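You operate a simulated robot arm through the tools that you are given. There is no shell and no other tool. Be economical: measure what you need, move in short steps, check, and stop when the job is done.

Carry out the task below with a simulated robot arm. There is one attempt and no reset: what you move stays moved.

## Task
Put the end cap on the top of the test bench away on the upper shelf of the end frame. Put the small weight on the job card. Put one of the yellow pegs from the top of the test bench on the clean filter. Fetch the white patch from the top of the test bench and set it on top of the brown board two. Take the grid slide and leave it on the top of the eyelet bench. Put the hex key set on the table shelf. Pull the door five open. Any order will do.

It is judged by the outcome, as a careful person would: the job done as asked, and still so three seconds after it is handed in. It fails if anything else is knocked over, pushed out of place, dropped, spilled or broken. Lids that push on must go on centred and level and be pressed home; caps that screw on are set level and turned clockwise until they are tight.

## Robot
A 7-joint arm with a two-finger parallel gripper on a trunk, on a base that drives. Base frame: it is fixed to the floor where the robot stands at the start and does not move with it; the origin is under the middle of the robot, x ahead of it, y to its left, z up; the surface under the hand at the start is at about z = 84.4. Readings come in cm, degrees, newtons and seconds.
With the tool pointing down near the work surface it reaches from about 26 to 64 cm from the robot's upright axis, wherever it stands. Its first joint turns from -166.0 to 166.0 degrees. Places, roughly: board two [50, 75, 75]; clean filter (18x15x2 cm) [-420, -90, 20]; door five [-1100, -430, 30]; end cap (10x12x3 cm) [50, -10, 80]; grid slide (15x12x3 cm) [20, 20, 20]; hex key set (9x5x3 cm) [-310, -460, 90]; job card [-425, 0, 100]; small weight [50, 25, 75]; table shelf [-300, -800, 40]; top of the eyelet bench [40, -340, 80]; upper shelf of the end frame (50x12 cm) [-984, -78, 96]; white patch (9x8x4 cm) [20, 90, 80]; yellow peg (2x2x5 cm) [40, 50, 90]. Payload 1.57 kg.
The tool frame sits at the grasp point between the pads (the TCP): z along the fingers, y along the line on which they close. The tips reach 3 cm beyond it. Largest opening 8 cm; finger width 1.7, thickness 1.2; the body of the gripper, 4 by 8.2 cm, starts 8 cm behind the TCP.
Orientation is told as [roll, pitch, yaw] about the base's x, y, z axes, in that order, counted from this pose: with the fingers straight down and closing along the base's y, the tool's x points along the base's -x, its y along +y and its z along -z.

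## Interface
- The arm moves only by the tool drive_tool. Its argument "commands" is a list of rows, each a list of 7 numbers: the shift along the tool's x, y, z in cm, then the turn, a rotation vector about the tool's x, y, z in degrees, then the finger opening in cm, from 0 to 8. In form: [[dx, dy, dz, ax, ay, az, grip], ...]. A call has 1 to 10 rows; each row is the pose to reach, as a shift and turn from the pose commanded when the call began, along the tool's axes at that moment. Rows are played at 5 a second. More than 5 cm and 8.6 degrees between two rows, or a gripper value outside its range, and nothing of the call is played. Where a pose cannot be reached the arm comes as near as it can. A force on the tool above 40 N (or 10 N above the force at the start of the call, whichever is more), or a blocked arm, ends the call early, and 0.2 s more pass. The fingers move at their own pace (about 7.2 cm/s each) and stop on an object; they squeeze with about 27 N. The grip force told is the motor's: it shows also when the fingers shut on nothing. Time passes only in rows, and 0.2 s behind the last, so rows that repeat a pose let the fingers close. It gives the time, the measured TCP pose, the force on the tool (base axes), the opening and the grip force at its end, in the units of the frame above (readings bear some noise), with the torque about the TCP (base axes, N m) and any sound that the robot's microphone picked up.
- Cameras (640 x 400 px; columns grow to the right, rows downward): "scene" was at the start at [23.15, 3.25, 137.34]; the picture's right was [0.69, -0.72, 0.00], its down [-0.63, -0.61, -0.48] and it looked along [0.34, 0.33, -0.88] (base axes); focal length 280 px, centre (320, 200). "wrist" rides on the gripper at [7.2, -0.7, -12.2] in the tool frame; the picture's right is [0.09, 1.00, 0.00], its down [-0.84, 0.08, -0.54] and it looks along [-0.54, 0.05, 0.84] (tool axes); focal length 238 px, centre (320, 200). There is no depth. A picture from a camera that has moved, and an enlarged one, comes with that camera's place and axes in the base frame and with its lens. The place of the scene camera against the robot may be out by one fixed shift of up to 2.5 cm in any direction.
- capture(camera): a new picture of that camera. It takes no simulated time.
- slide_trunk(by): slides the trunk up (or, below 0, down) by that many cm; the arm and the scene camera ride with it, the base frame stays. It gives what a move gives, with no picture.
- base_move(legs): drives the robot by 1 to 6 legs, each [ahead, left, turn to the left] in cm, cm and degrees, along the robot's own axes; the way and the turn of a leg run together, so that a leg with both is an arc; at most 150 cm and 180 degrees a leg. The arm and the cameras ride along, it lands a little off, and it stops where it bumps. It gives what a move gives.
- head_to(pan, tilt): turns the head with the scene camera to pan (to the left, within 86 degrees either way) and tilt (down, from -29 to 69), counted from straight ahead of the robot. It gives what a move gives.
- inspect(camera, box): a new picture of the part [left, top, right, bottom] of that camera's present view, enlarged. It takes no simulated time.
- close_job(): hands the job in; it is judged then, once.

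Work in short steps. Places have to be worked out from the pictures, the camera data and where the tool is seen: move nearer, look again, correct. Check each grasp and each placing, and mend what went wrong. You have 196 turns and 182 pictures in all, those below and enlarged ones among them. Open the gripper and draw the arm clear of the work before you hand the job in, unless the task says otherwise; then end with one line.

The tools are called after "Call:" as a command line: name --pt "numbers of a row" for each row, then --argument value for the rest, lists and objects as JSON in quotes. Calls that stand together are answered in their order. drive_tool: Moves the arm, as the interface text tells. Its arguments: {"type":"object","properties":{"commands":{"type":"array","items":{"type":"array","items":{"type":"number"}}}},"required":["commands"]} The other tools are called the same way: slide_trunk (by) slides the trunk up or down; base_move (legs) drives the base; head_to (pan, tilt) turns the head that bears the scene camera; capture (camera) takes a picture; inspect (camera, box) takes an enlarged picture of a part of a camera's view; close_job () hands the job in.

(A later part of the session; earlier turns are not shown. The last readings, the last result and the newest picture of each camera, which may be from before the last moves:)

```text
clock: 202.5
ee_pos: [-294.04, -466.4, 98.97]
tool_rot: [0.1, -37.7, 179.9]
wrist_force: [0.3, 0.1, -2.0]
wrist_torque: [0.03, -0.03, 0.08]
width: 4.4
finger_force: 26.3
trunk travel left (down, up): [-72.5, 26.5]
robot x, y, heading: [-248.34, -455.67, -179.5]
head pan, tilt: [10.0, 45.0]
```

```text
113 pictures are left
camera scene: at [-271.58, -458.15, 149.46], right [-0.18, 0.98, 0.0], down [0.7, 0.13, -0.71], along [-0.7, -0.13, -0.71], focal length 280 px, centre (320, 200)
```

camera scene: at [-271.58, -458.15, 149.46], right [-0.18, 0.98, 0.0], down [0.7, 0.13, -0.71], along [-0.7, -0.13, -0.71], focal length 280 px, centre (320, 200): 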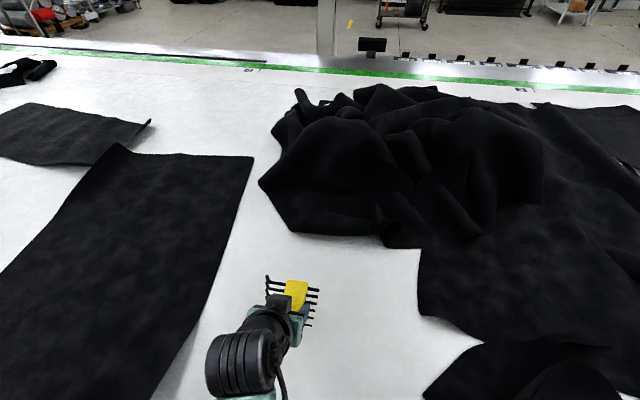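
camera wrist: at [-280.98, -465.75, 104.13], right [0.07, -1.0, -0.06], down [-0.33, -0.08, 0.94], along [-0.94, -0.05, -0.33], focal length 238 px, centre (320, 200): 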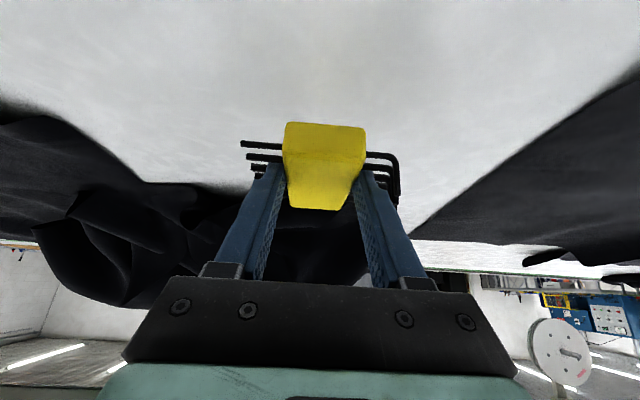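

Held flat in the tilted grip. Drive back out and along to the shelf, then lower the trunk.

Call:
base_move --legs '[[-85, 0, -0.5], [0, 150, 0], [0, 150, 0], [0, 25, 0]]'

Call:
slide_trunk --by -40

Call:
slide_trunk --by -11

Call:
head_to --pan 8 --tilt 25

Call:
capture --camera "scene"

Call:
capture --camera "wrist"

```text
clock: 222.5
ee_pos: [-214.82, -790.77, 98.88]
tool_rot: [-0.1, -37.6, 178.4]
wrist_force: [-1.1, -0.7, -3.0]
wrist_torque: [-0.01, -0.04, -0.04]
width: 4.35
finger_force: 27.3
trunk travel left (down, up): [-72.5, 26.5]
robot x, y, heading: [-168.52, -780.97, 178.7]
head pan, tilt: [10.0, 45.0]
```

```text
clock: 226.4
ee_pos: [-214.71, -790.64, 58.81]
tool_rot: [0.0, -37.7, 178.4]
wrist_force: [-0.1, -0.4, -2.8]
wrist_torque: [-0.01, -0.05, -0.03]
width: 4.36
finger_force: 26.5
trunk travel left (down, up): [-32.5, 66.5]
robot x, y, heading: [-168.41, -780.95, 178.7]
head pan, tilt: [10.0, 45.0]
```

```text
clock: 227.8
ee_pos: [-214.8, -790.67, 47.83]
tool_rot: [-0.1, -37.7, 178.4]
wrist_force: [0.0, -0.1, -3.4]
wrist_torque: [-0.01, -0.04, 0.0]
width: 4.37
finger_force: 27.0
trunk travel left (down, up): [-21.5, 77.5]
robot x, y, heading: [-168.6, -781.0, 178.9]
head pan, tilt: [10.0, 45.0]
```

```text
clock: 228.6
ee_pos: [-214.67, -790.64, 47.88]
tool_rot: [0.0, -37.7, 178.4]
wrist_force: [-0.3, -0.3, -1.9]
wrist_torque: [0.0, -0.06, 0.03]
width: 4.34
finger_force: 26.8
trunk travel left (down, up): [-21.5, 77.5]
robot x, y, heading: [-168.41, -781.14, 178.5]
head pan, tilt: [8.0, 25.0]
```

```text
112 pictures are left
camera scene: at [-193.14, -782.81, 101.51], right [-0.12, 0.99, 0.0], down [0.42, 0.05, -0.91], along [-0.9, -0.11, -0.42], focal length 280 px, centre (320, 200)
```

scene: 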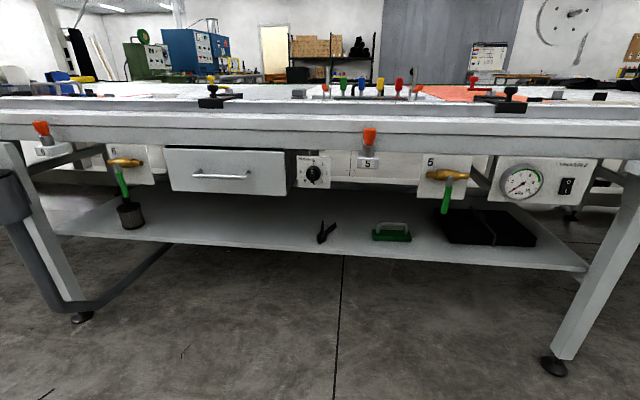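

```text
111 pictures are left
camera wrist: at [-201.66, -790.35, 53.11], right [0.05, -1.0, -0.06], down [-0.33, -0.07, 0.94], along [-0.94, -0.02, -0.33], focal length 238 px, centre (320, 200)
```

wrist: 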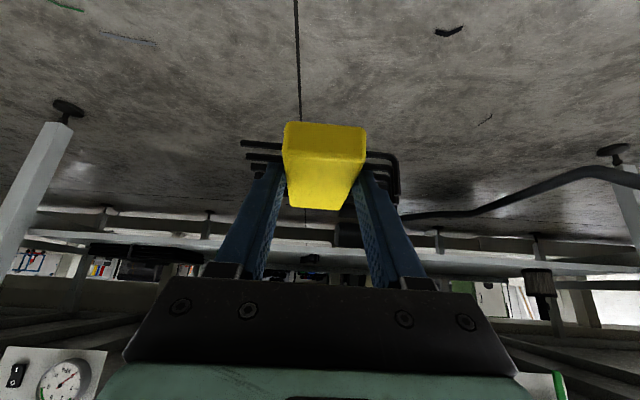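

The shelf's free spot between pliers and tray is about y=-781, front edge x≈-280, z≈41. Raise slightly, tilt a little more (44°), and drive in part way.

Call:
slide_trunk --by 3

Call:
drive_tool --pt "0 0 0 0 -6 0 3" --pt "0 0 0 0 -6 0 3"

Call:
base_move --legs '[[44, -10, 1.5]]'

Call:
capture --camera "scene"

Call:
capture --camera "wrist"

```text
clock: 229.4
ee_pos: [-214.63, -790.57, 50.8]
tool_rot: [0.0, -37.7, 178.4]
wrist_force: [0.3, -0.1, -2.2]
wrist_torque: [-0.04, -0.04, -0.01]
width: 4.36
finger_force: 27.5
trunk travel left (down, up): [-24.5, 74.5]
robot x, y, heading: [-168.27, -780.49, 178.7]
head pan, tilt: [8.0, 25.0]
```

```text
clock: 230.0
ee_pos: [-214.71, -790.59, 50.84]
tool_rot: [0.0, -43.8, 178.4]
wrist_force: [0.0, -0.5, -2.9]
wrist_torque: [-0.02, -0.03, 0.03]
width: 4.34
finger_force: 26.2
trunk travel left (down, up): [-24.5, 74.5]
robot x, y, heading: [-168.53, -781.31, 178.9]
head pan, tilt: [8.0, 25.0]
```

```text
clock: 232.7
ee_pos: [-259.36, -781.52, 50.89]
tool_rot: [0.0, -43.7, 179.9]
wrist_force: [0.5, 0.6, -3.4]
wrist_torque: [-0.04, -0.07, 0.03]
width: 4.38
finger_force: 26.7
trunk travel left (down, up): [-24.5, 74.5]
robot x, y, heading: [-213.22, -770.73, -179.6]
head pan, tilt: [8.0, 25.0]
```

```text
110 pictures are left
camera scene: at [-237.96, -773.25, 104.52], right [-0.15, 0.99, 0.0], down [0.42, 0.06, -0.91], along [-0.9, -0.13, -0.42], focal length 280 px, centre (320, 200)
```

scene: 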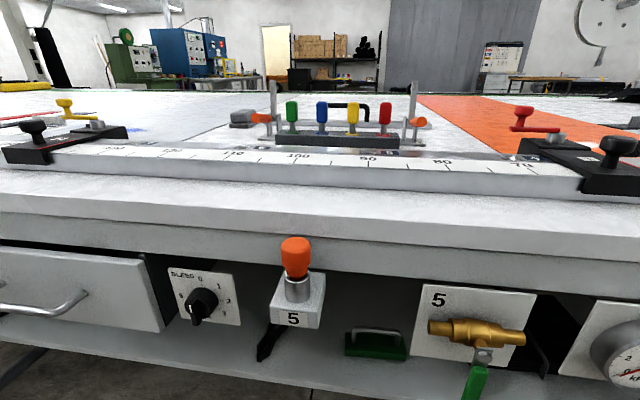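

```text
109 pictures are left
camera wrist: at [-245.8, -780.96, 54.69], right [0.07, -1.0, -0.06], down [-0.23, -0.08, 0.97], along [-0.97, -0.05, -0.23], focal length 238 px, centre (320, 200)
```

wrist: 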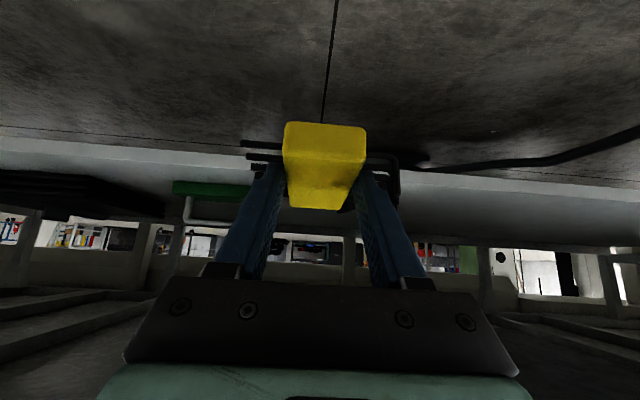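

A lever block hangs at y≈-781 just in front, so I need a flatter hand. Back out a little and tilt the hand to about 65°.

Call:
base_move --legs '[[-20, 0, 0]]'

Call:
drive_tool --pt "0 0 0 0 -7 0 3" --pt "0 0 0 0 -14 0 3" --pt "0 0 0 0 -21 0 3" --pt "0 0 0 0 -21 0 3"

Call:
head_to --pan 12 --tilt 55

Call:
capture --camera "scene"

Call:
capture --camera "wrist"

```text
clock: 234.3
ee_pos: [-239.83, -781.35, 50.84]
tool_rot: [0.0, -43.7, 179.7]
wrist_force: [0.8, 0.3, -2.9]
wrist_torque: [0.04, -0.07, -0.01]
width: 4.34
finger_force: 26.7
trunk travel left (down, up): [-24.5, 74.5]
robot x, y, heading: [-193.55, -770.7, -180.0]
head pan, tilt: [8.0, 25.0]
```

```text
clock: 235.3
ee_pos: [-239.73, -781.37, 50.74]
tool_rot: [0.0, -64.6, 179.6]
wrist_force: [0.2, -0.9, -3.4]
wrist_torque: [0.0, -0.09, 0.0]
width: 4.38
finger_force: 26.7
trunk travel left (down, up): [-24.5, 74.5]
robot x, y, heading: [-193.95, -770.71, -179.8]
head pan, tilt: [8.0, 25.0]
```

```text
clock: 236.3
ee_pos: [-239.73, -781.19, 50.75]
tool_rot: [0.1, -64.6, 179.7]
wrist_force: [-0.5, -0.6, -2.2]
wrist_torque: [-0.02, -0.08, -0.01]
width: 4.37
finger_force: 26.4
trunk travel left (down, up): [-24.5, 74.5]
robot x, y, heading: [-193.77, -770.57, -179.8]
head pan, tilt: [12.0, 55.0]
```

```text
108 pictures are left
camera scene: at [-216.3, -773.26, 100.12], right [-0.21, 0.98, 0.0], down [0.8, 0.17, -0.57], along [-0.56, -0.12, -0.82], focal length 280 px, centre (320, 200)
```

scene: 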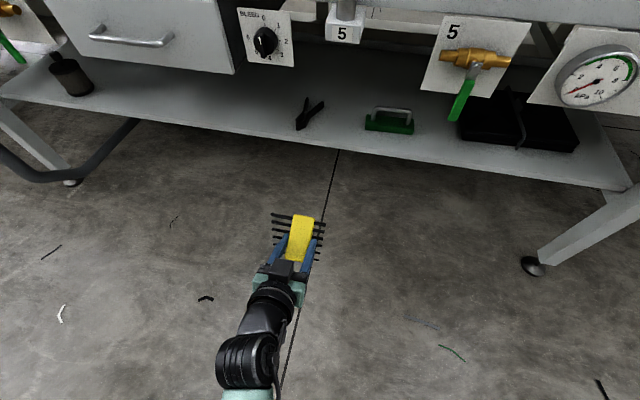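

```text
107 pictures are left
camera wrist: at [-225.76, -780.73, 49.5], right [0.03, -1.0, -0.08], down [0.13, -0.08, 0.99], along [-0.99, -0.04, 0.13], focal length 238 px, centre (320, 200)
```

wrist: 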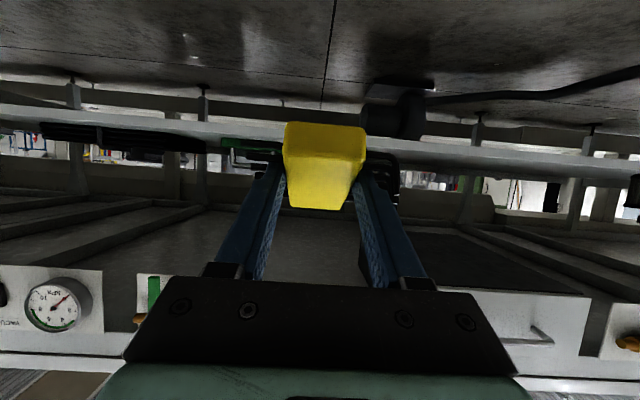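

The view is clear: the gap between pliers and tray centres on y≈-781 with the shelf edge near x≈-270. Raise 3.3 cm and drive in most of the way.

Call:
slide_trunk --by 3.3

Call:
base_move --legs '[[27, 0, 0]]'

Call:
capture --camera "scene"

Call:
capture --camera "wrist"

```text
clock: 237.1
ee_pos: [-239.83, -781.26, 54.15]
tool_rot: [0.0, -64.8, 179.7]
wrist_force: [0.6, -1.0, -1.4]
wrist_torque: [-0.01, -0.06, 0.0]
width: 4.36
finger_force: 27.1
trunk travel left (down, up): [-27.8, 71.2]
robot x, y, heading: [-193.95, -770.35, -180.1]
head pan, tilt: [12.0, 55.0]
```

```text
clock: 239.0
ee_pos: [-266.89, -781.47, 54.11]
tool_rot: [0.0, -64.7, 179.7]
wrist_force: [-0.6, 0.6, -2.7]
wrist_torque: [0.01, -0.07, 0.04]
width: 4.35
finger_force: 27.1
trunk travel left (down, up): [-27.8, 71.2]
robot x, y, heading: [-220.84, -770.64, -179.8]
head pan, tilt: [12.0, 55.0]
```

```text
106 pictures are left
camera scene: at [-243.41, -773.38, 103.42], right [-0.21, 0.98, 0.0], down [0.8, 0.17, -0.57], along [-0.56, -0.12, -0.82], focal length 280 px, centre (320, 200)
```

scene: 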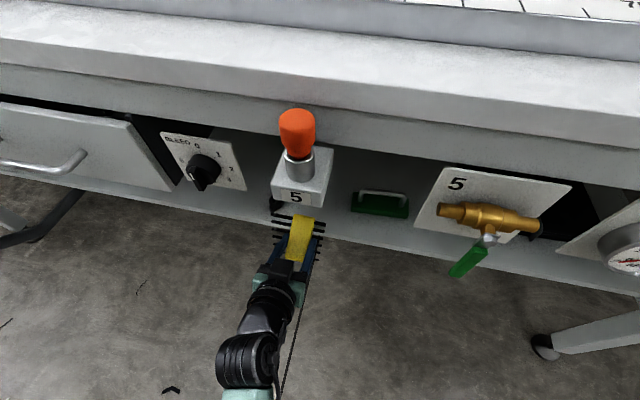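

```text
105 pictures are left
camera wrist: at [-252.86, -780.86, 52.8], right [0.04, -1.0, -0.08], down [0.13, -0.08, 0.99], along [-0.99, -0.05, 0.13], focal length 238 px, centre (320, 200)
```

wrist: 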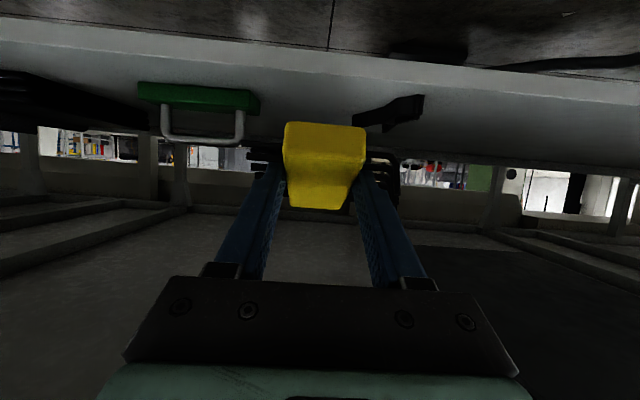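

Good view of the shelf: pliers on one side, tray on the other. Drive 11 cm further in.

Call:
base_move --legs '[[10.5, 0, 0]]'

Call:
capture --camera "wrist"

Call:
capture --camera "scene"

```text
clock: 240.1
ee_pos: [-277.28, -781.65, 54.02]
tool_rot: [-0.1, -64.7, 179.8]
wrist_force: [-0.2, 0.2, -3.1]
wrist_torque: [-0.01, -0.1, 0.0]
width: 4.36
finger_force: 26.7
trunk travel left (down, up): [-27.8, 71.2]
robot x, y, heading: [-231.33, -770.81, -179.5]
head pan, tilt: [12.0, 55.0]
```

```text
104 pictures are left
camera wrist: at [-263.25, -780.96, 52.8], right [0.04, -1.0, -0.08], down [0.13, -0.08, 0.99], along [-0.99, -0.05, 0.13], focal length 238 px, centre (320, 200)
```

wrist: 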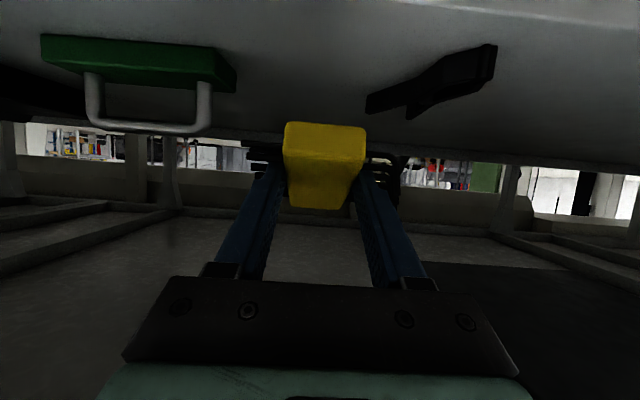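

```text
103 pictures are left
camera scene: at [-253.82, -773.47, 103.42], right [-0.21, 0.98, 0.0], down [0.8, 0.17, -0.57], along [-0.56, -0.12, -0.82], focal length 280 px, centre (320, 200)
```

scene: 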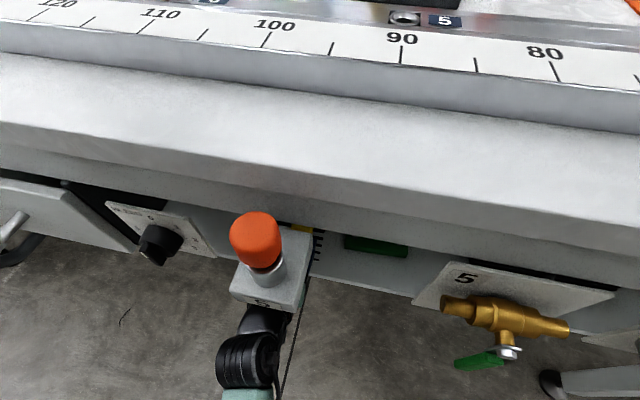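

The shelf edge is near x≈-277, surface z≈43.3. Move 4 cm further forward with the arm, then lower toward contact.

Call:
drive_tool --pt "-0.85 0 1.8 0 0 0 3" --pt "-1.7 0 3.6 0 0 0 3" --pt "-0.8 0 4.05 0 0 0 3" --pt "0.1 0 4.5 0 0 0 3" --pt "1.0 0 4.9 0 0 0 3" --pt "1.7 0 5.2 0 0 0 3" --pt "1.7 0 5.2 0 0 0 3"

Call:
capture --camera "wrist"

```text
clock: 241.7
ee_pos: [-281.35, -781.46, 50.24]
tool_rot: [0.0, -64.7, 180.0]
wrist_force: [-0.4, -0.8, -2.0]
wrist_torque: [0.0, -0.06, -0.02]
width: 4.36
finger_force: 27.1
trunk travel left (down, up): [-27.8, 71.2]
robot x, y, heading: [-231.49, -770.32, -179.5]
head pan, tilt: [12.0, 55.0]
```

```text
102 pictures are left
camera wrist: at [-267.21, -780.98, 48.99], right [0.04, -1.0, -0.08], down [0.13, -0.08, 0.99], along [-0.99, -0.05, 0.13], focal length 238 px, centre (320, 200)
```

wrist: 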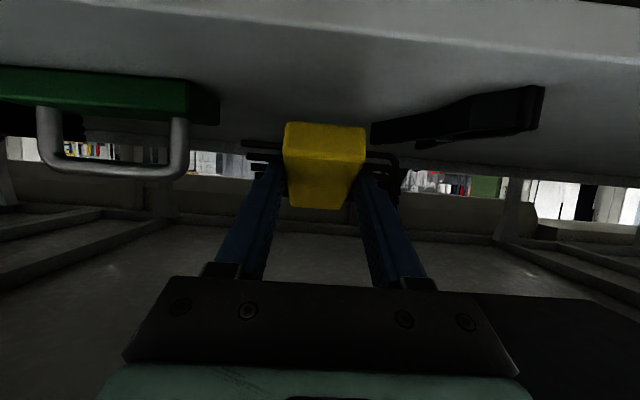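

Call:
drive_tool --pt "0.36 0 0.17 0 0 0 3" --pt "0.72 0 0.34 0 0 0 3" --pt "1.08 0 0.51 0 0 0 3" --pt "1.44 0 0.68 0 0 0 3" --pt "1.44 0 0.68 0 0 0 3"

Call:
capture --camera "wrist"

```text
clock: 242.9
ee_pos: [-281.21, -781.59, 48.76]
tool_rot: [0.1, -64.7, 179.8]
wrist_force: [-0.2, 0.6, -1.4]
wrist_torque: [-0.03, -0.08, 0.01]
width: 4.39
finger_force: 27.4
trunk travel left (down, up): [-27.8, 71.2]
robot x, y, heading: [-231.67, -770.61, -179.6]
head pan, tilt: [12.0, 55.0]
```

```text
101 pictures are left
camera wrist: at [-267.21, -780.97, 47.39], right [0.04, -1.0, -0.08], down [0.13, -0.08, 0.99], along [-0.99, -0.05, 0.13], focal length 238 px, centre (320, 200)
```

wrist: 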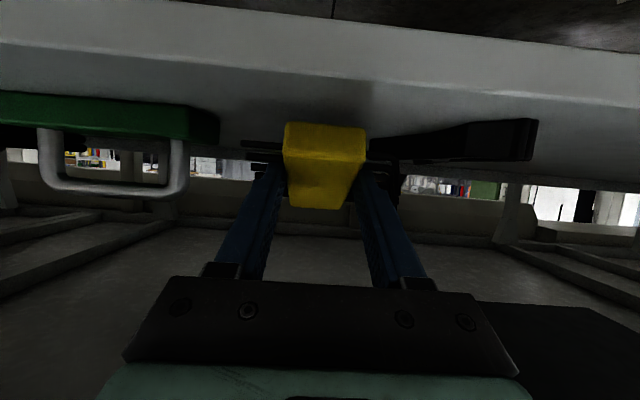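

Call:
drive_tool --pt "0.36 0 0.17 0 0 0 3" --pt "0.72 0 0.34 0 0 0 3" --pt "1.08 0 0.51 0 0 0 3" --pt "1.3 0 0.62 0 0 0 3" --pt "1.3 0 0.62 0 0 0 3"

Call:
capture --camera "wrist"

```text
clock: 244.1
ee_pos: [-281.27, -781.6, 47.7]
tool_rot: [0.1, -65.4, 179.8]
wrist_force: [-4.1, 0.5, 18.6]
wrist_torque: [0.13, -0.17, 0.02]
width: 4.39
finger_force: 26.6
trunk travel left (down, up): [-27.8, 71.2]
robot x, y, heading: [-230.81, -770.45, -179.6]
head pan, tilt: [12.0, 55.0]
```

```text
100 pictures are left
camera wrist: at [-267.4, -780.98, 46.28], right [0.04, -1.0, -0.08], down [0.14, -0.08, 0.99], along [-0.99, -0.05, 0.14], focal length 238 px, centre (320, 200)
```

wrist: 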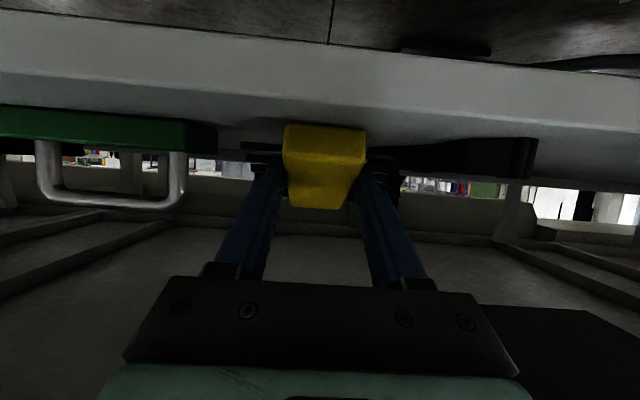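

Contact. The block is still pitched up, so I lift slightly, bring the hand tilt back to about 47° (clear of the parts above), and lower again.

Call:
drive_tool --pt "-1.1 0 -0.5 0 0 0 3" --pt "-1.5 0 0.3 0 6 0 3" --pt "-1.7 0 0.8 0 12 0 3" --pt "-1.8 0 0.8 0 18 0 3" --pt "-1.8 0 0.8 0 18 0 3"

Call:
capture --camera "wrist"

Call:
capture --camera "scene"

```text
clock: 245.3
ee_pos: [-282.77, -781.67, 48.54]
tool_rot: [0.0, -46.6, 179.9]
wrist_force: [0.3, 0.1, -2.1]
wrist_torque: [-0.01, -0.08, 0.0]
width: 4.34
finger_force: 27.4
trunk travel left (down, up): [-27.8, 71.2]
robot x, y, heading: [-231.46, -770.55, -179.8]
head pan, tilt: [12.0, 55.0]
```

```text
99 pictures are left
camera wrist: at [-269.04, -781.02, 51.71], right [0.06, -1.0, -0.07], down [-0.18, -0.08, 0.98], along [-0.98, -0.05, -0.19], focal length 238 px, centre (320, 200)
```

wrist: 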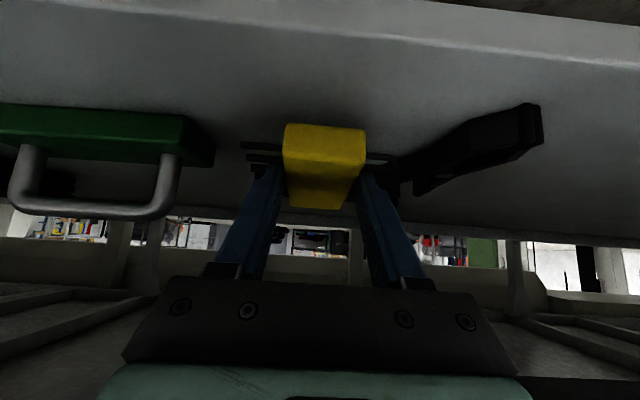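

```text
98 pictures are left
camera scene: at [-253.82, -773.47, 103.41], right [-0.21, 0.98, 0.0], down [0.8, 0.17, -0.57], along [-0.56, -0.12, -0.82], focal length 280 px, centre (320, 200)
```

scene: 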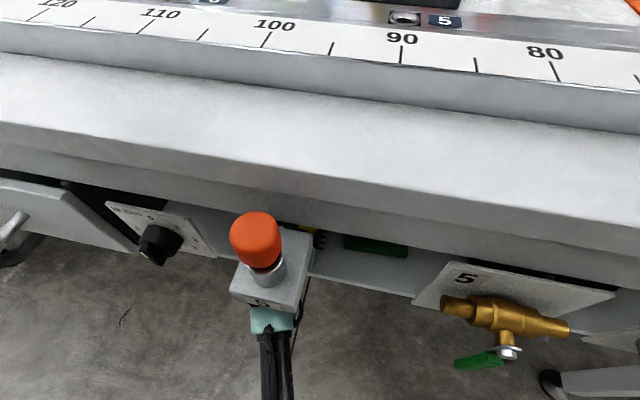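

Call:
drive_tool --pt "0.36 0 0.34 0 0 0 3" --pt "0.58 0 0.55 0 0 0 3" --pt "0.8 0 0.76 0 0 0 3" --pt "1.0 0 0.95 0 0 0 3" --pt "1.0 0 0.95 0 0 0 3"

Call:
capture --camera "wrist"

```text
clock: 246.5
ee_pos: [-282.91, -781.56, 47.19]
tool_rot: [0.0, -46.7, 180.0]
wrist_force: [-0.1, 0.5, -2.2]
wrist_torque: [0.01, -0.04, 0.03]
width: 4.37
finger_force: 27.1
trunk travel left (down, up): [-27.8, 71.2]
robot x, y, heading: [-231.16, -770.69, -179.8]
head pan, tilt: [12.0, 55.0]
```

```text
97 pictures are left
camera wrist: at [-269.12, -780.92, 50.33], right [0.06, -1.0, -0.07], down [-0.18, -0.08, 0.98], along [-0.98, -0.05, -0.18], focal length 238 px, centre (320, 200)
```

wrist: 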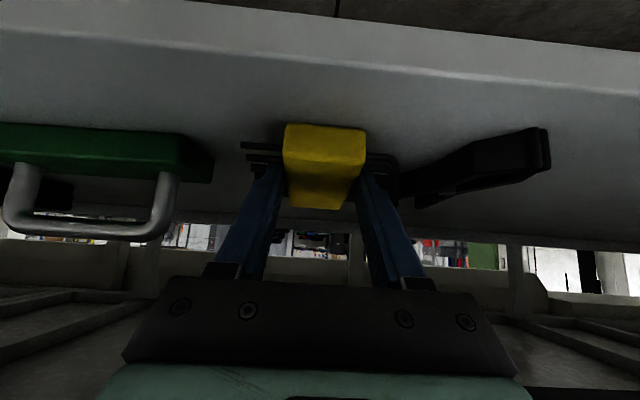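

Call:
drive_tool --pt "0.22 0 0.2 0 0 0 3" --pt "0.44 0 0.41 0 0 0 3" --pt "0.66 0 0.62 0 0 0 3" --pt "0.66 0 0.62 0 0 0 3"

```text
clock: 247.5
ee_pos: [-282.84, -781.61, 46.72]
tool_rot: [0.3, -47.2, 179.6]
wrist_force: [-6.0, 0.2, 18.6]
wrist_torque: [-0.05, -0.36, -0.07]
width: 4.37
finger_force: 27.3
trunk travel left (down, up): [-27.8, 71.2]
robot x, y, heading: [-231.33, -770.56, -179.8]
head pan, tilt: [12.0, 55.0]
```

Contact. Relieve slightly and release gently.

Call:
drive_tool --pt "-0.15 0 -0.14 0 0 0 4.3" --pt "-0.15 0 -0.14 0 0 0 4.5" --pt "-0.15 0 -0.14 0 0 0 4.8" --pt "-0.15 0 -0.14 0 0 0 5.5" --pt "-0.15 0 -0.14 0 0 0 6.5" --pt "-0.15 0 -0.14 0 0 0 6.5"

Call:
capture --camera "wrist"

```text
clock: 248.9
ee_pos: [-282.63, -781.87, 46.65]
tool_rot: [0.3, -47.0, 180.0]
wrist_force: [1.4, -12.0, 16.3]
wrist_torque: [0.05, 0.19, 0.16]
width: 5.36
finger_force: 0.0
trunk travel left (down, up): [-27.8, 71.2]
robot x, y, heading: [-231.31, -770.64, -179.6]
head pan, tilt: [12.0, 55.0]
```

```text
96 pictures are left
camera wrist: at [-268.95, -781.14, 49.74], right [0.07, -1.0, -0.06], down [-0.18, -0.07, 0.98], along [-0.98, -0.05, -0.18], focal length 238 px, centre (320, 200)
```

wrist: 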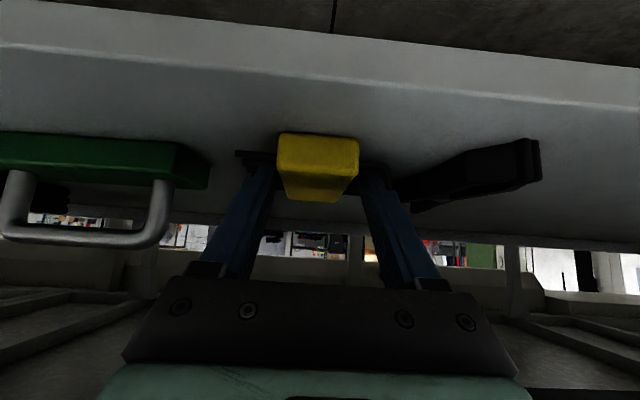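

One finger presses against the bent keys. Ease the opening and rise straight up slowly.

Call:
drive_tool --pt "-0.36 0 -0.34 0 0 0 5.2" --pt "-0.73 0 -0.69 0 0 0 5.2" --pt "-0.73 0 -0.69 0 0 0 5.2"

Call:
capture --camera "wrist"

```text
clock: 249.7
ee_pos: [-282.75, -781.48, 47.42]
tool_rot: [-0.1, -46.6, 179.9]
wrist_force: [0.1, -1.4, 0.8]
wrist_torque: [0.04, -0.02, -0.01]
width: 5.18
finger_force: 0.1
trunk travel left (down, up): [-27.8, 71.2]
robot x, y, heading: [-231.29, -770.79, -179.7]
head pan, tilt: [12.0, 55.0]
```

```text
95 pictures are left
camera wrist: at [-268.96, -780.8, 50.64], right [0.06, -1.0, -0.07], down [-0.18, -0.08, 0.98], along [-0.98, -0.05, -0.19], focal length 238 px, centre (320, 200)
```

wrist: 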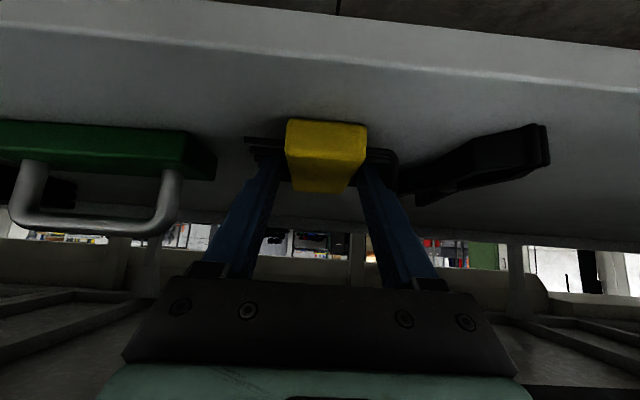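

Call:
drive_tool --pt "-0.73 0 -0.69 0 0 0 5.2" --pt "-1.3 0 -1.2 0 0 0 5.2" --pt "-1.3 0 -1.2 0 0 0 5.2"

Call:
capture --camera "wrist"

```text
clock: 250.5
ee_pos: [-282.71, -781.57, 49.38]
tool_rot: [0.0, -46.7, 179.7]
wrist_force: [-0.5, -1.0, 0.2]
wrist_torque: [0.01, 0.02, -0.03]
width: 5.21
finger_force: 0.0
trunk travel left (down, up): [-27.8, 71.2]
robot x, y, heading: [-231.65, -770.95, -179.8]
head pan, tilt: [12.0, 55.0]
```

```text
94 pictures are left
camera wrist: at [-268.99, -780.9, 52.48], right [0.06, -1.0, -0.07], down [-0.18, -0.08, 0.98], along [-0.98, -0.05, -0.18], focal length 238 px, centre (320, 200)
```

wrist: 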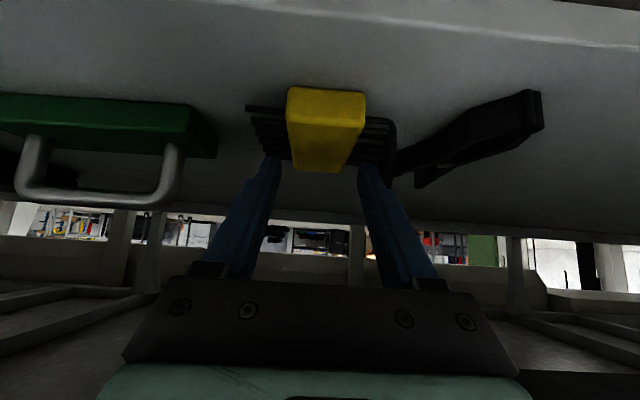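

The set lies flat on the shelf, between tray and pliers. Back straight out, then verify.

Call:
base_move --legs '[[-60, 0, 0]]'

Call:
capture --camera "scene"

Call:
drive_tool --pt "0 0 0 0 8 0 6" --pt "0 0 0 0 16 0 6" --pt "0 0 0 0 24 0 6" --pt "0 0 0 0 32 0 6" --pt "0 0 0 0 40 0 6" --pt "0 0 0 0 46.7 0 6"

```text
clock: 253.9
ee_pos: [-222.7, -781.22, 49.26]
tool_rot: [0.0, -46.7, -180.0]
wrist_force: [0.6, -0.3, -0.5]
wrist_torque: [-0.03, -0.02, 0.02]
width: 5.2
finger_force: 0.2
trunk travel left (down, up): [-27.8, 71.2]
robot x, y, heading: [-171.04, -769.91, -179.5]
head pan, tilt: [12.0, 55.0]
```

```text
93 pictures are left
camera scene: at [-193.85, -773.12, 103.42], right [-0.22, 0.98, 0.0], down [0.8, 0.18, -0.57], along [-0.56, -0.12, -0.82], focal length 280 px, centre (320, 200)
```

scene: 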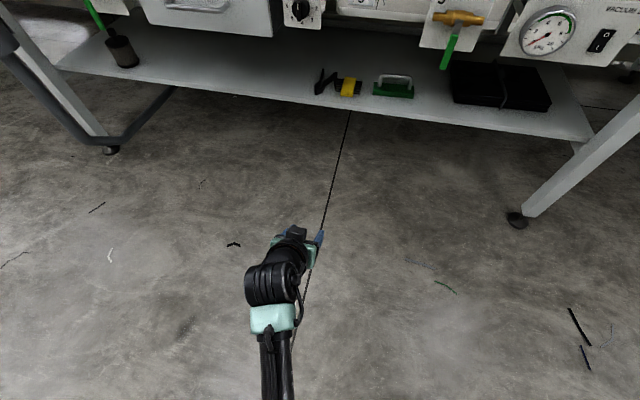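

```text
clock: 255.3
ee_pos: [-222.61, -781.23, 49.32]
tool_rot: [0.0, 0.1, -180.0]
wrist_force: [0.2, -0.2, -0.8]
wrist_torque: [0.0, 0.03, -0.02]
width: 5.99
finger_force: 0.1
trunk travel left (down, up): [-27.8, 71.2]
robot x, y, heading: [-171.38, -769.62, -179.6]
head pan, tilt: [12.0, 55.0]
```

Hex set is on the table shelf. Next the grid slide: drive north, turning to face the wall benches, and view the eyelet bench on the way.

Call:
slide_trunk --by 38

Call:
base_move --legs '[[-30, 0, 0], [0, -150, 0], [0, -150, 0], [0, -130, 0], [0, 0, 180]]'

Call:
head_to --pan 0 --tilt 25

Call:
capture --camera "scene"

```text
clock: 259.0
ee_pos: [-222.73, -781.22, 87.33]
tool_rot: [0.0, 0.0, -180.0]
wrist_force: [0.4, -0.3, -0.3]
wrist_torque: [-0.04, -0.02, 0.01]
width: 6.01
finger_force: 0.1
trunk travel left (down, up): [-65.8, 33.2]
robot x, y, heading: [-171.72, -770.0, -179.4]
head pan, tilt: [12.0, 55.0]
```

```text
clock: 288.6
ee_pos: [-102.59, -325.65, 87.25]
tool_rot: [0.0, 0.0, 7.2]
wrist_force: [1.0, -0.2, 0.6]
wrist_torque: [-0.01, 0.03, 0.01]
width: 6.03
finger_force: 0.1
trunk travel left (down, up): [-65.8, 33.2]
robot x, y, heading: [-152.42, -342.91, 7.4]
head pan, tilt: [12.0, 55.0]
```

```text
clock: 289.5
ee_pos: [-102.55, -325.59, 87.31]
tool_rot: [0.0, 0.0, 7.2]
wrist_force: [0.6, 0.1, 0.2]
wrist_torque: [-0.02, 0.03, -0.01]
width: 6.01
finger_force: 0.0
trunk travel left (down, up): [-65.8, 33.2]
robot x, y, heading: [-152.2, -343.35, 7.6]
head pan, tilt: [0.0, 25.0]
```

```text
92 pictures are left
camera scene: at [-124.78, -340.85, 145.81], right [0.13, -0.99, 0.0], down [-0.42, -0.06, -0.91], along [0.9, 0.12, -0.42], focal length 280 px, centre (320, 200)
```

scene: 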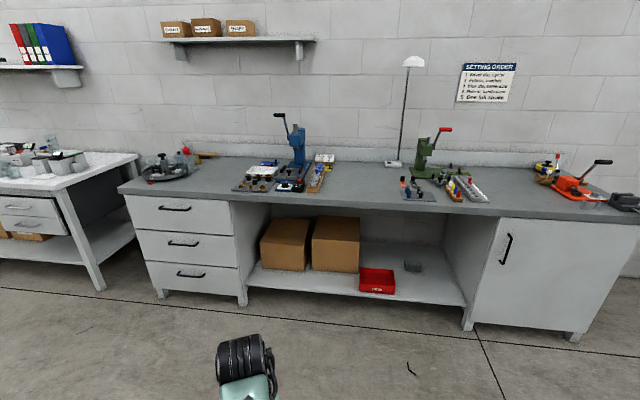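

Eyelet bench has a free spot near (32,-345). Now drive to in front of the grid slide and lower the trunk to look under the test bench.

Call:
base_move --legs '[[0, 0, -7.5], [0, 150, 0], [0, 150, 0], [40, 60, 0]]'

Call:
slide_trunk --by -40

Call:
head_to --pan 0 --tilt 35

Call:
capture --camera "scene"

```text
clock: 308.0
ee_pos: [-64.89, 24.62, 87.35]
tool_rot: [-0.1, 0.0, -0.2]
wrist_force: [0.3, 0.3, 0.3]
wrist_torque: [0.02, -0.01, -0.04]
width: 6.02
finger_force: 0.1
trunk travel left (down, up): [-65.8, 33.2]
robot x, y, heading: [-116.03, 13.47, 0.2]
head pan, tilt: [0.0, 25.0]
```

```text
clock: 311.8
ee_pos: [-64.85, 24.5, 47.26]
tool_rot: [0.0, 0.0, -0.2]
wrist_force: [-0.7, 0.2, -0.5]
wrist_torque: [0.01, -0.03, 0.0]
width: 6.01
finger_force: 0.1
trunk travel left (down, up): [-25.8, 73.2]
robot x, y, heading: [-115.99, 13.75, 0.7]
head pan, tilt: [0.0, 25.0]
```

```text
clock: 312.5
ee_pos: [-64.97, 24.5, 47.29]
tool_rot: [0.0, 0.0, -0.1]
wrist_force: [-0.2, -0.9, -0.6]
wrist_torque: [-0.01, 0.02, -0.03]
width: 6.0
finger_force: 0.0
trunk travel left (down, up): [-25.8, 73.2]
robot x, y, heading: [-116.82, 13.52, 0.7]
head pan, tilt: [0.0, 35.0]
```

```text
91 pictures are left
camera scene: at [-89.04, 12.48, 104.25], right [0.01, -1.0, 0.0], down [-0.57, 0.0, -0.82], along [0.82, 0.01, -0.57], focal length 280 px, centre (320, 200)
```

scene: 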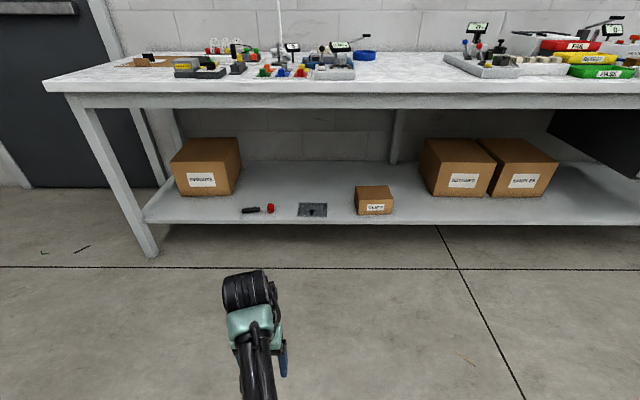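

Slide is at about (22,17,21) on the low shelf. Tilt the hand 30°, lower, and drive closer for a wrist view.

Call:
drive_tool --pt "0 -2 0 0 -7.5 0 6" --pt "0 -4 0 0 -15 0 6" --pt "0 -6 0 0 -22.5 0 6" --pt "0 -7 0 0 -30 0 6"

Call:
slide_trunk --by -9

Call:
base_move --legs '[[70, 0, 0]]'

Call:
capture --camera "wrist"

Call:
capture --camera "scene"

```text
clock: 313.5
ee_pos: [-64.89, 17.53, 47.26]
tool_rot: [0.0, -30.1, -0.1]
wrist_force: [-0.2, -1.0, -0.8]
wrist_torque: [0.01, -0.03, 0.0]
width: 5.98
finger_force: 0.1
trunk travel left (down, up): [-25.8, 73.2]
robot x, y, heading: [-116.41, 13.69, 0.3]
head pan, tilt: [0.0, 35.0]
```

```text
clock: 314.8
ee_pos: [-64.83, 17.54, 38.14]
tool_rot: [0.0, -30.0, -0.1]
wrist_force: [0.1, 0.0, 0.3]
wrist_torque: [0.03, 0.01, 0.01]
width: 6.0
finger_force: 0.0
trunk travel left (down, up): [-16.8, 82.2]
robot x, y, heading: [-115.96, 13.24, 0.5]
head pan, tilt: [0.0, 35.0]
```

```text
clock: 318.6
ee_pos: [4.07, 17.96, 38.23]
tool_rot: [0.1, -30.0, -0.2]
wrist_force: [0.2, -0.2, 0.3]
wrist_torque: [0.0, -0.01, 0.01]
width: 6.0
finger_force: 0.0
trunk travel left (down, up): [-16.8, 82.2]
robot x, y, heading: [-47.34, 13.53, 0.3]
head pan, tilt: [0.0, 35.0]
```

```text
90 pictures are left
camera wrist: at [-8.27, 17.18, 45.18], right [-0.08, 1.0, -0.05], down [0.45, 0.08, 0.89], along [0.89, 0.05, -0.46], focal length 238 px, centre (320, 200)
```

wrist: 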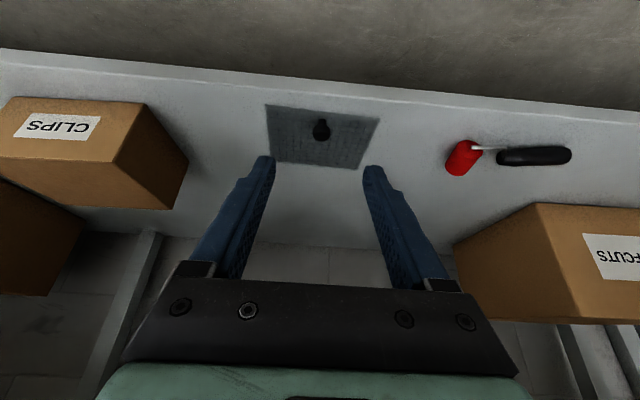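

```text
89 pictures are left
camera scene: at [-20.03, 12.81, 95.25], right [0.0, -1.0, 0.0], down [-0.57, 0.0, -0.82], along [0.82, 0.0, -0.57], focal length 280 px, centre (320, 200)
```

scene: 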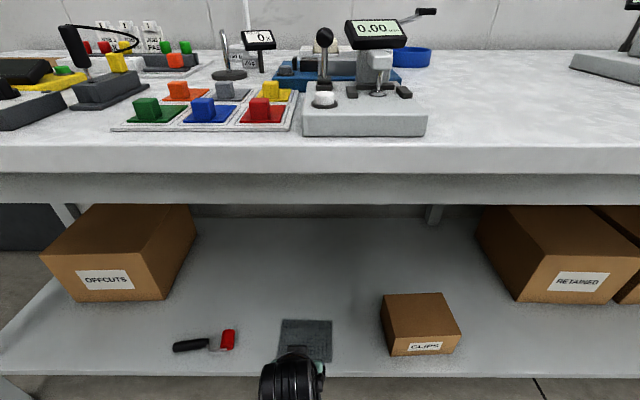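

Call:
inspect --camera "wrist" --box '[250, 90, 400, 180]'

```text
4.27 times, centred on (325, 135) of wrist
camera zoom: at [-8.27, 17.18, 45.18], right [-0.08, 1.0, -0.05], down [0.45, 0.08, 0.89], along [0.89, 0.05, -0.46], focal length 1017 px, centre (299, 477)
```

zoom: 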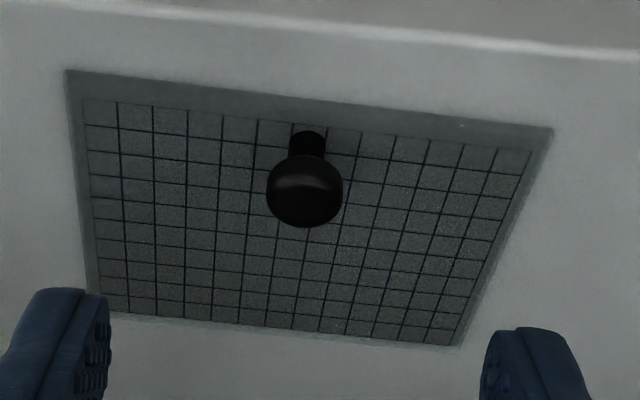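

The knob sits near the slide's front edge (15, 18), head at z≈23.5. Gripping across x with a vertical hand resists its off-centre weight; a vertical hand fits below the bench. Level the hand first, then turn it.

Call:
drive_tool --pt "0 0 0 0 7.5 0 5" --pt "0 0 0 0 15 0 5" --pt "0 0 0 0 22.5 0 5" --pt "0 0 0 0 30 0 5" --pt "0 0 0 0 30 0 5"

Call:
drive_tool --pt "0.5 0 0 0 0 8.5 5" --pt "1 0 0 0 0 17 5" --pt "1 0 0 0 0 25.5 5" --pt "1 0 0 0 0 34 5" --pt "1 0 0 0 0 42.5 5" --pt "1 0 0 0 0 51 5" --pt "1 0 0 0 0 59.5 5" --pt "1 0 0 0 0 68 5" --pt "1 0 0 0 0 76.5 5" --pt "1 0 0 0 0 85 5"

Call:
capture --camera "wrist"

Call:
capture --camera "scene"

```text
clock: 319.8
ee_pos: [4.06, 17.85, 38.21]
tool_rot: [0.0, 0.1, -0.2]
wrist_force: [-0.5, 0.1, 0.1]
wrist_torque: [0.01, -0.01, 0.0]
width: 4.95
finger_force: 0.0
trunk travel left (down, up): [-16.8, 82.2]
robot x, y, heading: [-47.68, 13.96, 0.2]
head pan, tilt: [0.0, 35.0]
```

```text
clock: 322.0
ee_pos: [3.15, 17.85, 38.15]
tool_rot: [0.1, 0.1, -85.5]
wrist_force: [-0.7, 0.2, 0.8]
wrist_torque: [0.01, 0.02, -0.01]
width: 5.02
finger_force: 0.0
trunk travel left (down, up): [-16.8, 82.2]
robot x, y, heading: [-47.57, 14.1, 0.3]
head pan, tilt: [0.0, 35.0]
```

```text
87 pictures are left
camera wrist: at [1.83, 24.89, 50.38], right [0.98, 0.17, 0.0], down [0.15, -0.83, 0.54], along [0.09, -0.53, -0.84], focal length 238 px, centre (320, 200)
```

wrist: 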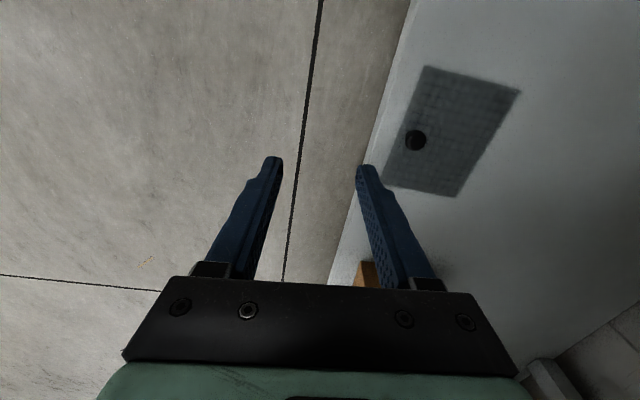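

```text
86 pictures are left
camera scene: at [-20.02, 12.81, 95.25], right [0.0, -1.0, 0.0], down [-0.57, 0.0, -0.82], along [0.82, 0.0, -0.57], focal length 280 px, centre (320, 200)
```

scene: 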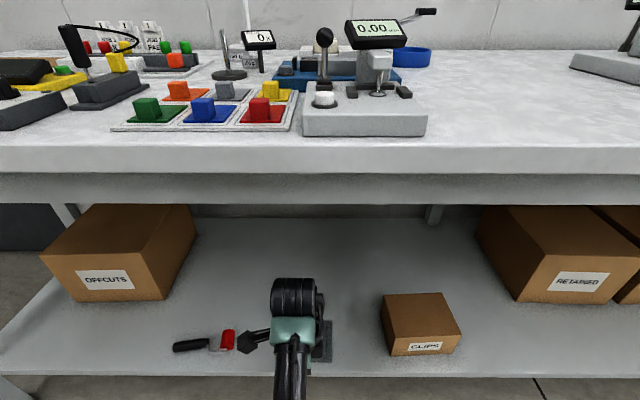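

Knob at about (14.2,18). Drive 11 cm forward and lower the trunk some, then view.

Call:
base_move --legs '[[11, 0, 0]]'

Call:
slide_trunk --by -6

Call:
drive_tool --pt "0 0 0 0 0 4.5 5" --pt "0 0 0 0 0 4.5 5"

Call:
capture --camera "wrist"

```text
clock: 323.2
ee_pos: [14.25, 17.93, 38.19]
tool_rot: [0.0, 0.0, -85.2]
wrist_force: [0.6, 0.5, 0.2]
wrist_torque: [-0.02, 0.01, 0.01]
width: 5.01
finger_force: 0.1
trunk travel left (down, up): [-16.8, 82.2]
robot x, y, heading: [-36.04, 13.66, 0.3]
head pan, tilt: [0.0, 35.0]
```

```text
clock: 324.2
ee_pos: [14.28, 17.85, 32.17]
tool_rot: [0.0, 0.0, -85.3]
wrist_force: [0.5, 0.1, 0.0]
wrist_torque: [-0.03, -0.01, 0.03]
width: 5.0
finger_force: 0.1
trunk travel left (down, up): [-10.8, 88.2]
robot x, y, heading: [-36.37, 14.05, -0.1]
head pan, tilt: [0.0, 35.0]
```

```text
clock: 324.8
ee_pos: [14.29, 17.81, 32.17]
tool_rot: [0.0, 0.1, -89.7]
wrist_force: [0.0, 0.1, -0.3]
wrist_torque: [0.0, 0.01, -0.03]
width: 4.99
finger_force: 0.1
trunk travel left (down, up): [-10.8, 88.2]
robot x, y, heading: [-35.76, 13.8, 0.4]
head pan, tilt: [0.0, 35.0]
```

```text
85 pictures are left
camera wrist: at [13.45, 25.01, 44.37], right [1.0, 0.1, 0.0], down [0.08, -0.84, 0.54], along [0.05, -0.54, -0.84], focal length 238 px, centre (320, 200)
```

wrist: 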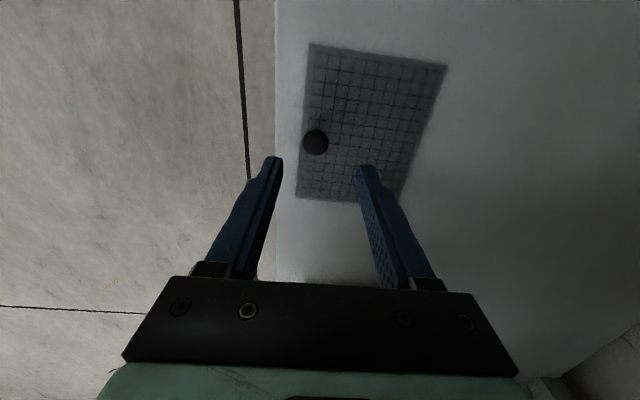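

Call:
drive_tool --pt "0 -0.5 2 0 0 0 4.5" --pt "0 -0.5 4 0 0 0 4.5" --pt "0 -0.5 5 0 0 0 4.5" --pt "0 -0.5 5 0 0 0 4.5"

Call:
inspect --camera "wrist" --box '[220, 80, 420, 205]'

```text
clock: 325.8
ee_pos: [13.67, 17.84, 27.26]
tool_rot: [0.0, 0.0, -89.7]
wrist_force: [-0.7, 0.6, -0.1]
wrist_torque: [-0.03, -0.03, 0.0]
width: 4.52
finger_force: 0.0
trunk travel left (down, up): [-10.8, 88.2]
robot x, y, heading: [-36.15, 13.68, 0.2]
head pan, tilt: [0.0, 35.0]
```

```text
3.20 times, centred on (320, 142) of wrist
camera zoom: at [12.91, 24.95, 39.37], right [1.0, 0.1, 0.0], down [0.08, -0.84, 0.54], along [0.05, -0.54, -0.84], focal length 763 px, centre (320, 384)
```

zoom: 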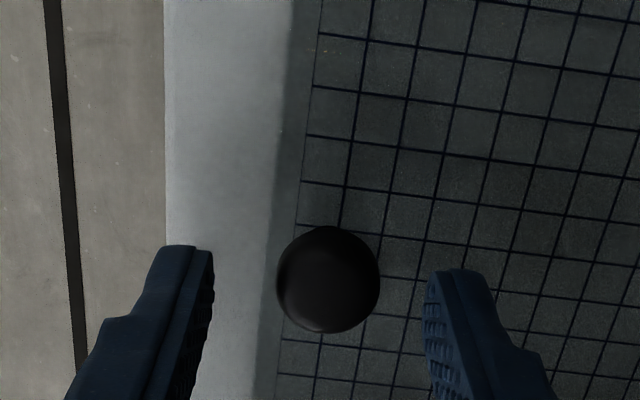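

Centred. Descend 2.2 cm more and close.

Call:
drive_tool --pt "0 0 0.8 0 0 0 4.5" --pt "0 0 1.6 0 0 0 4.5" --pt "0 0 2.1 0 0 0 4.5" --pt "0 0 2.1 0 0 0 1" --pt "0 0 2.1 0 0 0 1" --pt "0 0 2.1 0 0 0 1" --pt "0 0 2.1 0 0 0 1"

Call:
inspect --camera "wrist" --box '[220, 80, 420, 205]'

```text
clock: 326.8
ee_pos: [14.33, 17.7, 25.72]
tool_rot: [1.0, 0.1, -89.7]
wrist_force: [-5.0, -1.3, 18.8]
wrist_torque: [-0.06, -0.25, -0.12]
width: 3.4
finger_force: 13.8
trunk travel left (down, up): [-10.8, 88.2]
robot x, y, heading: [-36.03, 13.91, 0.1]
head pan, tilt: [0.0, 35.0]
stopped in row 4: the force on the tool passed its limit at 41 N (the readings are from after the stop); the commanded pose is now the measured one
```

```text
3.20 times, centred on (320, 142) of wrist
camera zoom: at [13.25, 24.97, 38.02], right [1.0, 0.1, 0.02], down [0.07, -0.84, 0.54], along [0.07, -0.54, -0.84], focal length 763 px, centre (320, 384)
```

zoom: 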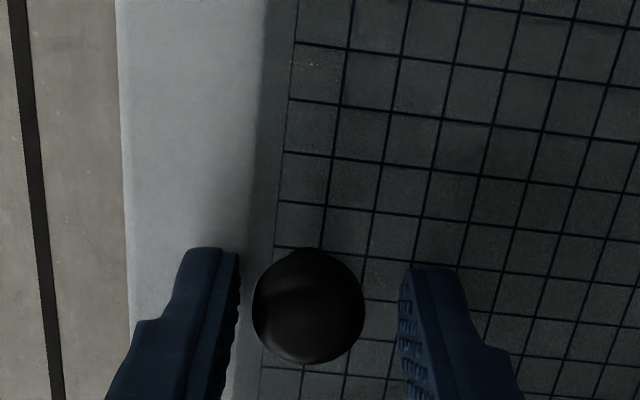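

The fingertips met the slide's surface (z≈22.7). Rise 0.4, recentre and close.

Call:
drive_tool --pt "0 -0.2 -0.4 0 0 0 4.5" --pt "0 -0.35 -0.4 0 0 0 4.5" --pt "0 -0.35 -0.4 0 0 0 1" --pt "0 -0.35 -0.4 0 0 0 1" --pt "0 -0.35 -0.4 0 0 0 1" --pt "0 -0.35 -0.4 0 0 0 1"

Call:
inspect --camera "wrist" --box '[220, 80, 420, 205]'

```text
clock: 328.2
ee_pos: [13.72, 17.83, 25.84]
tool_rot: [0.9, 0.0, -89.8]
wrist_force: [-0.4, -0.1, 0.7]
wrist_torque: [-0.03, 0.1, 0.02]
width: 2.06
finger_force: 27.0
trunk travel left (down, up): [-10.8, 88.2]
robot x, y, heading: [-36.18, 14.09, 0.4]
head pan, tilt: [0.0, 35.0]
```

```text
3.20 times, centred on (320, 142) of wrist
camera zoom: at [12.74, 24.97, 38.1], right [1.0, 0.1, 0.01], down [0.07, -0.84, 0.54], along [0.06, -0.54, -0.84], focal length 763 px, centre (320, 384)
```

zoom: 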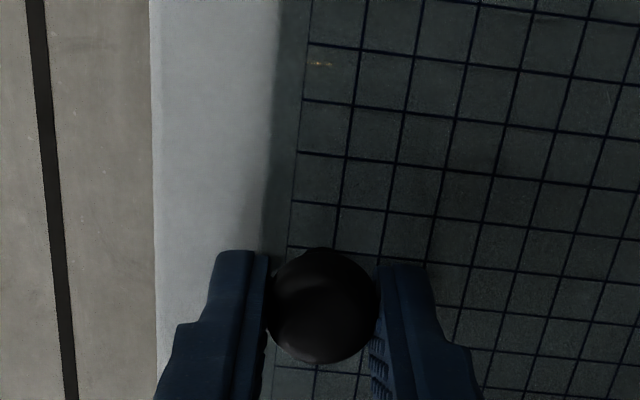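

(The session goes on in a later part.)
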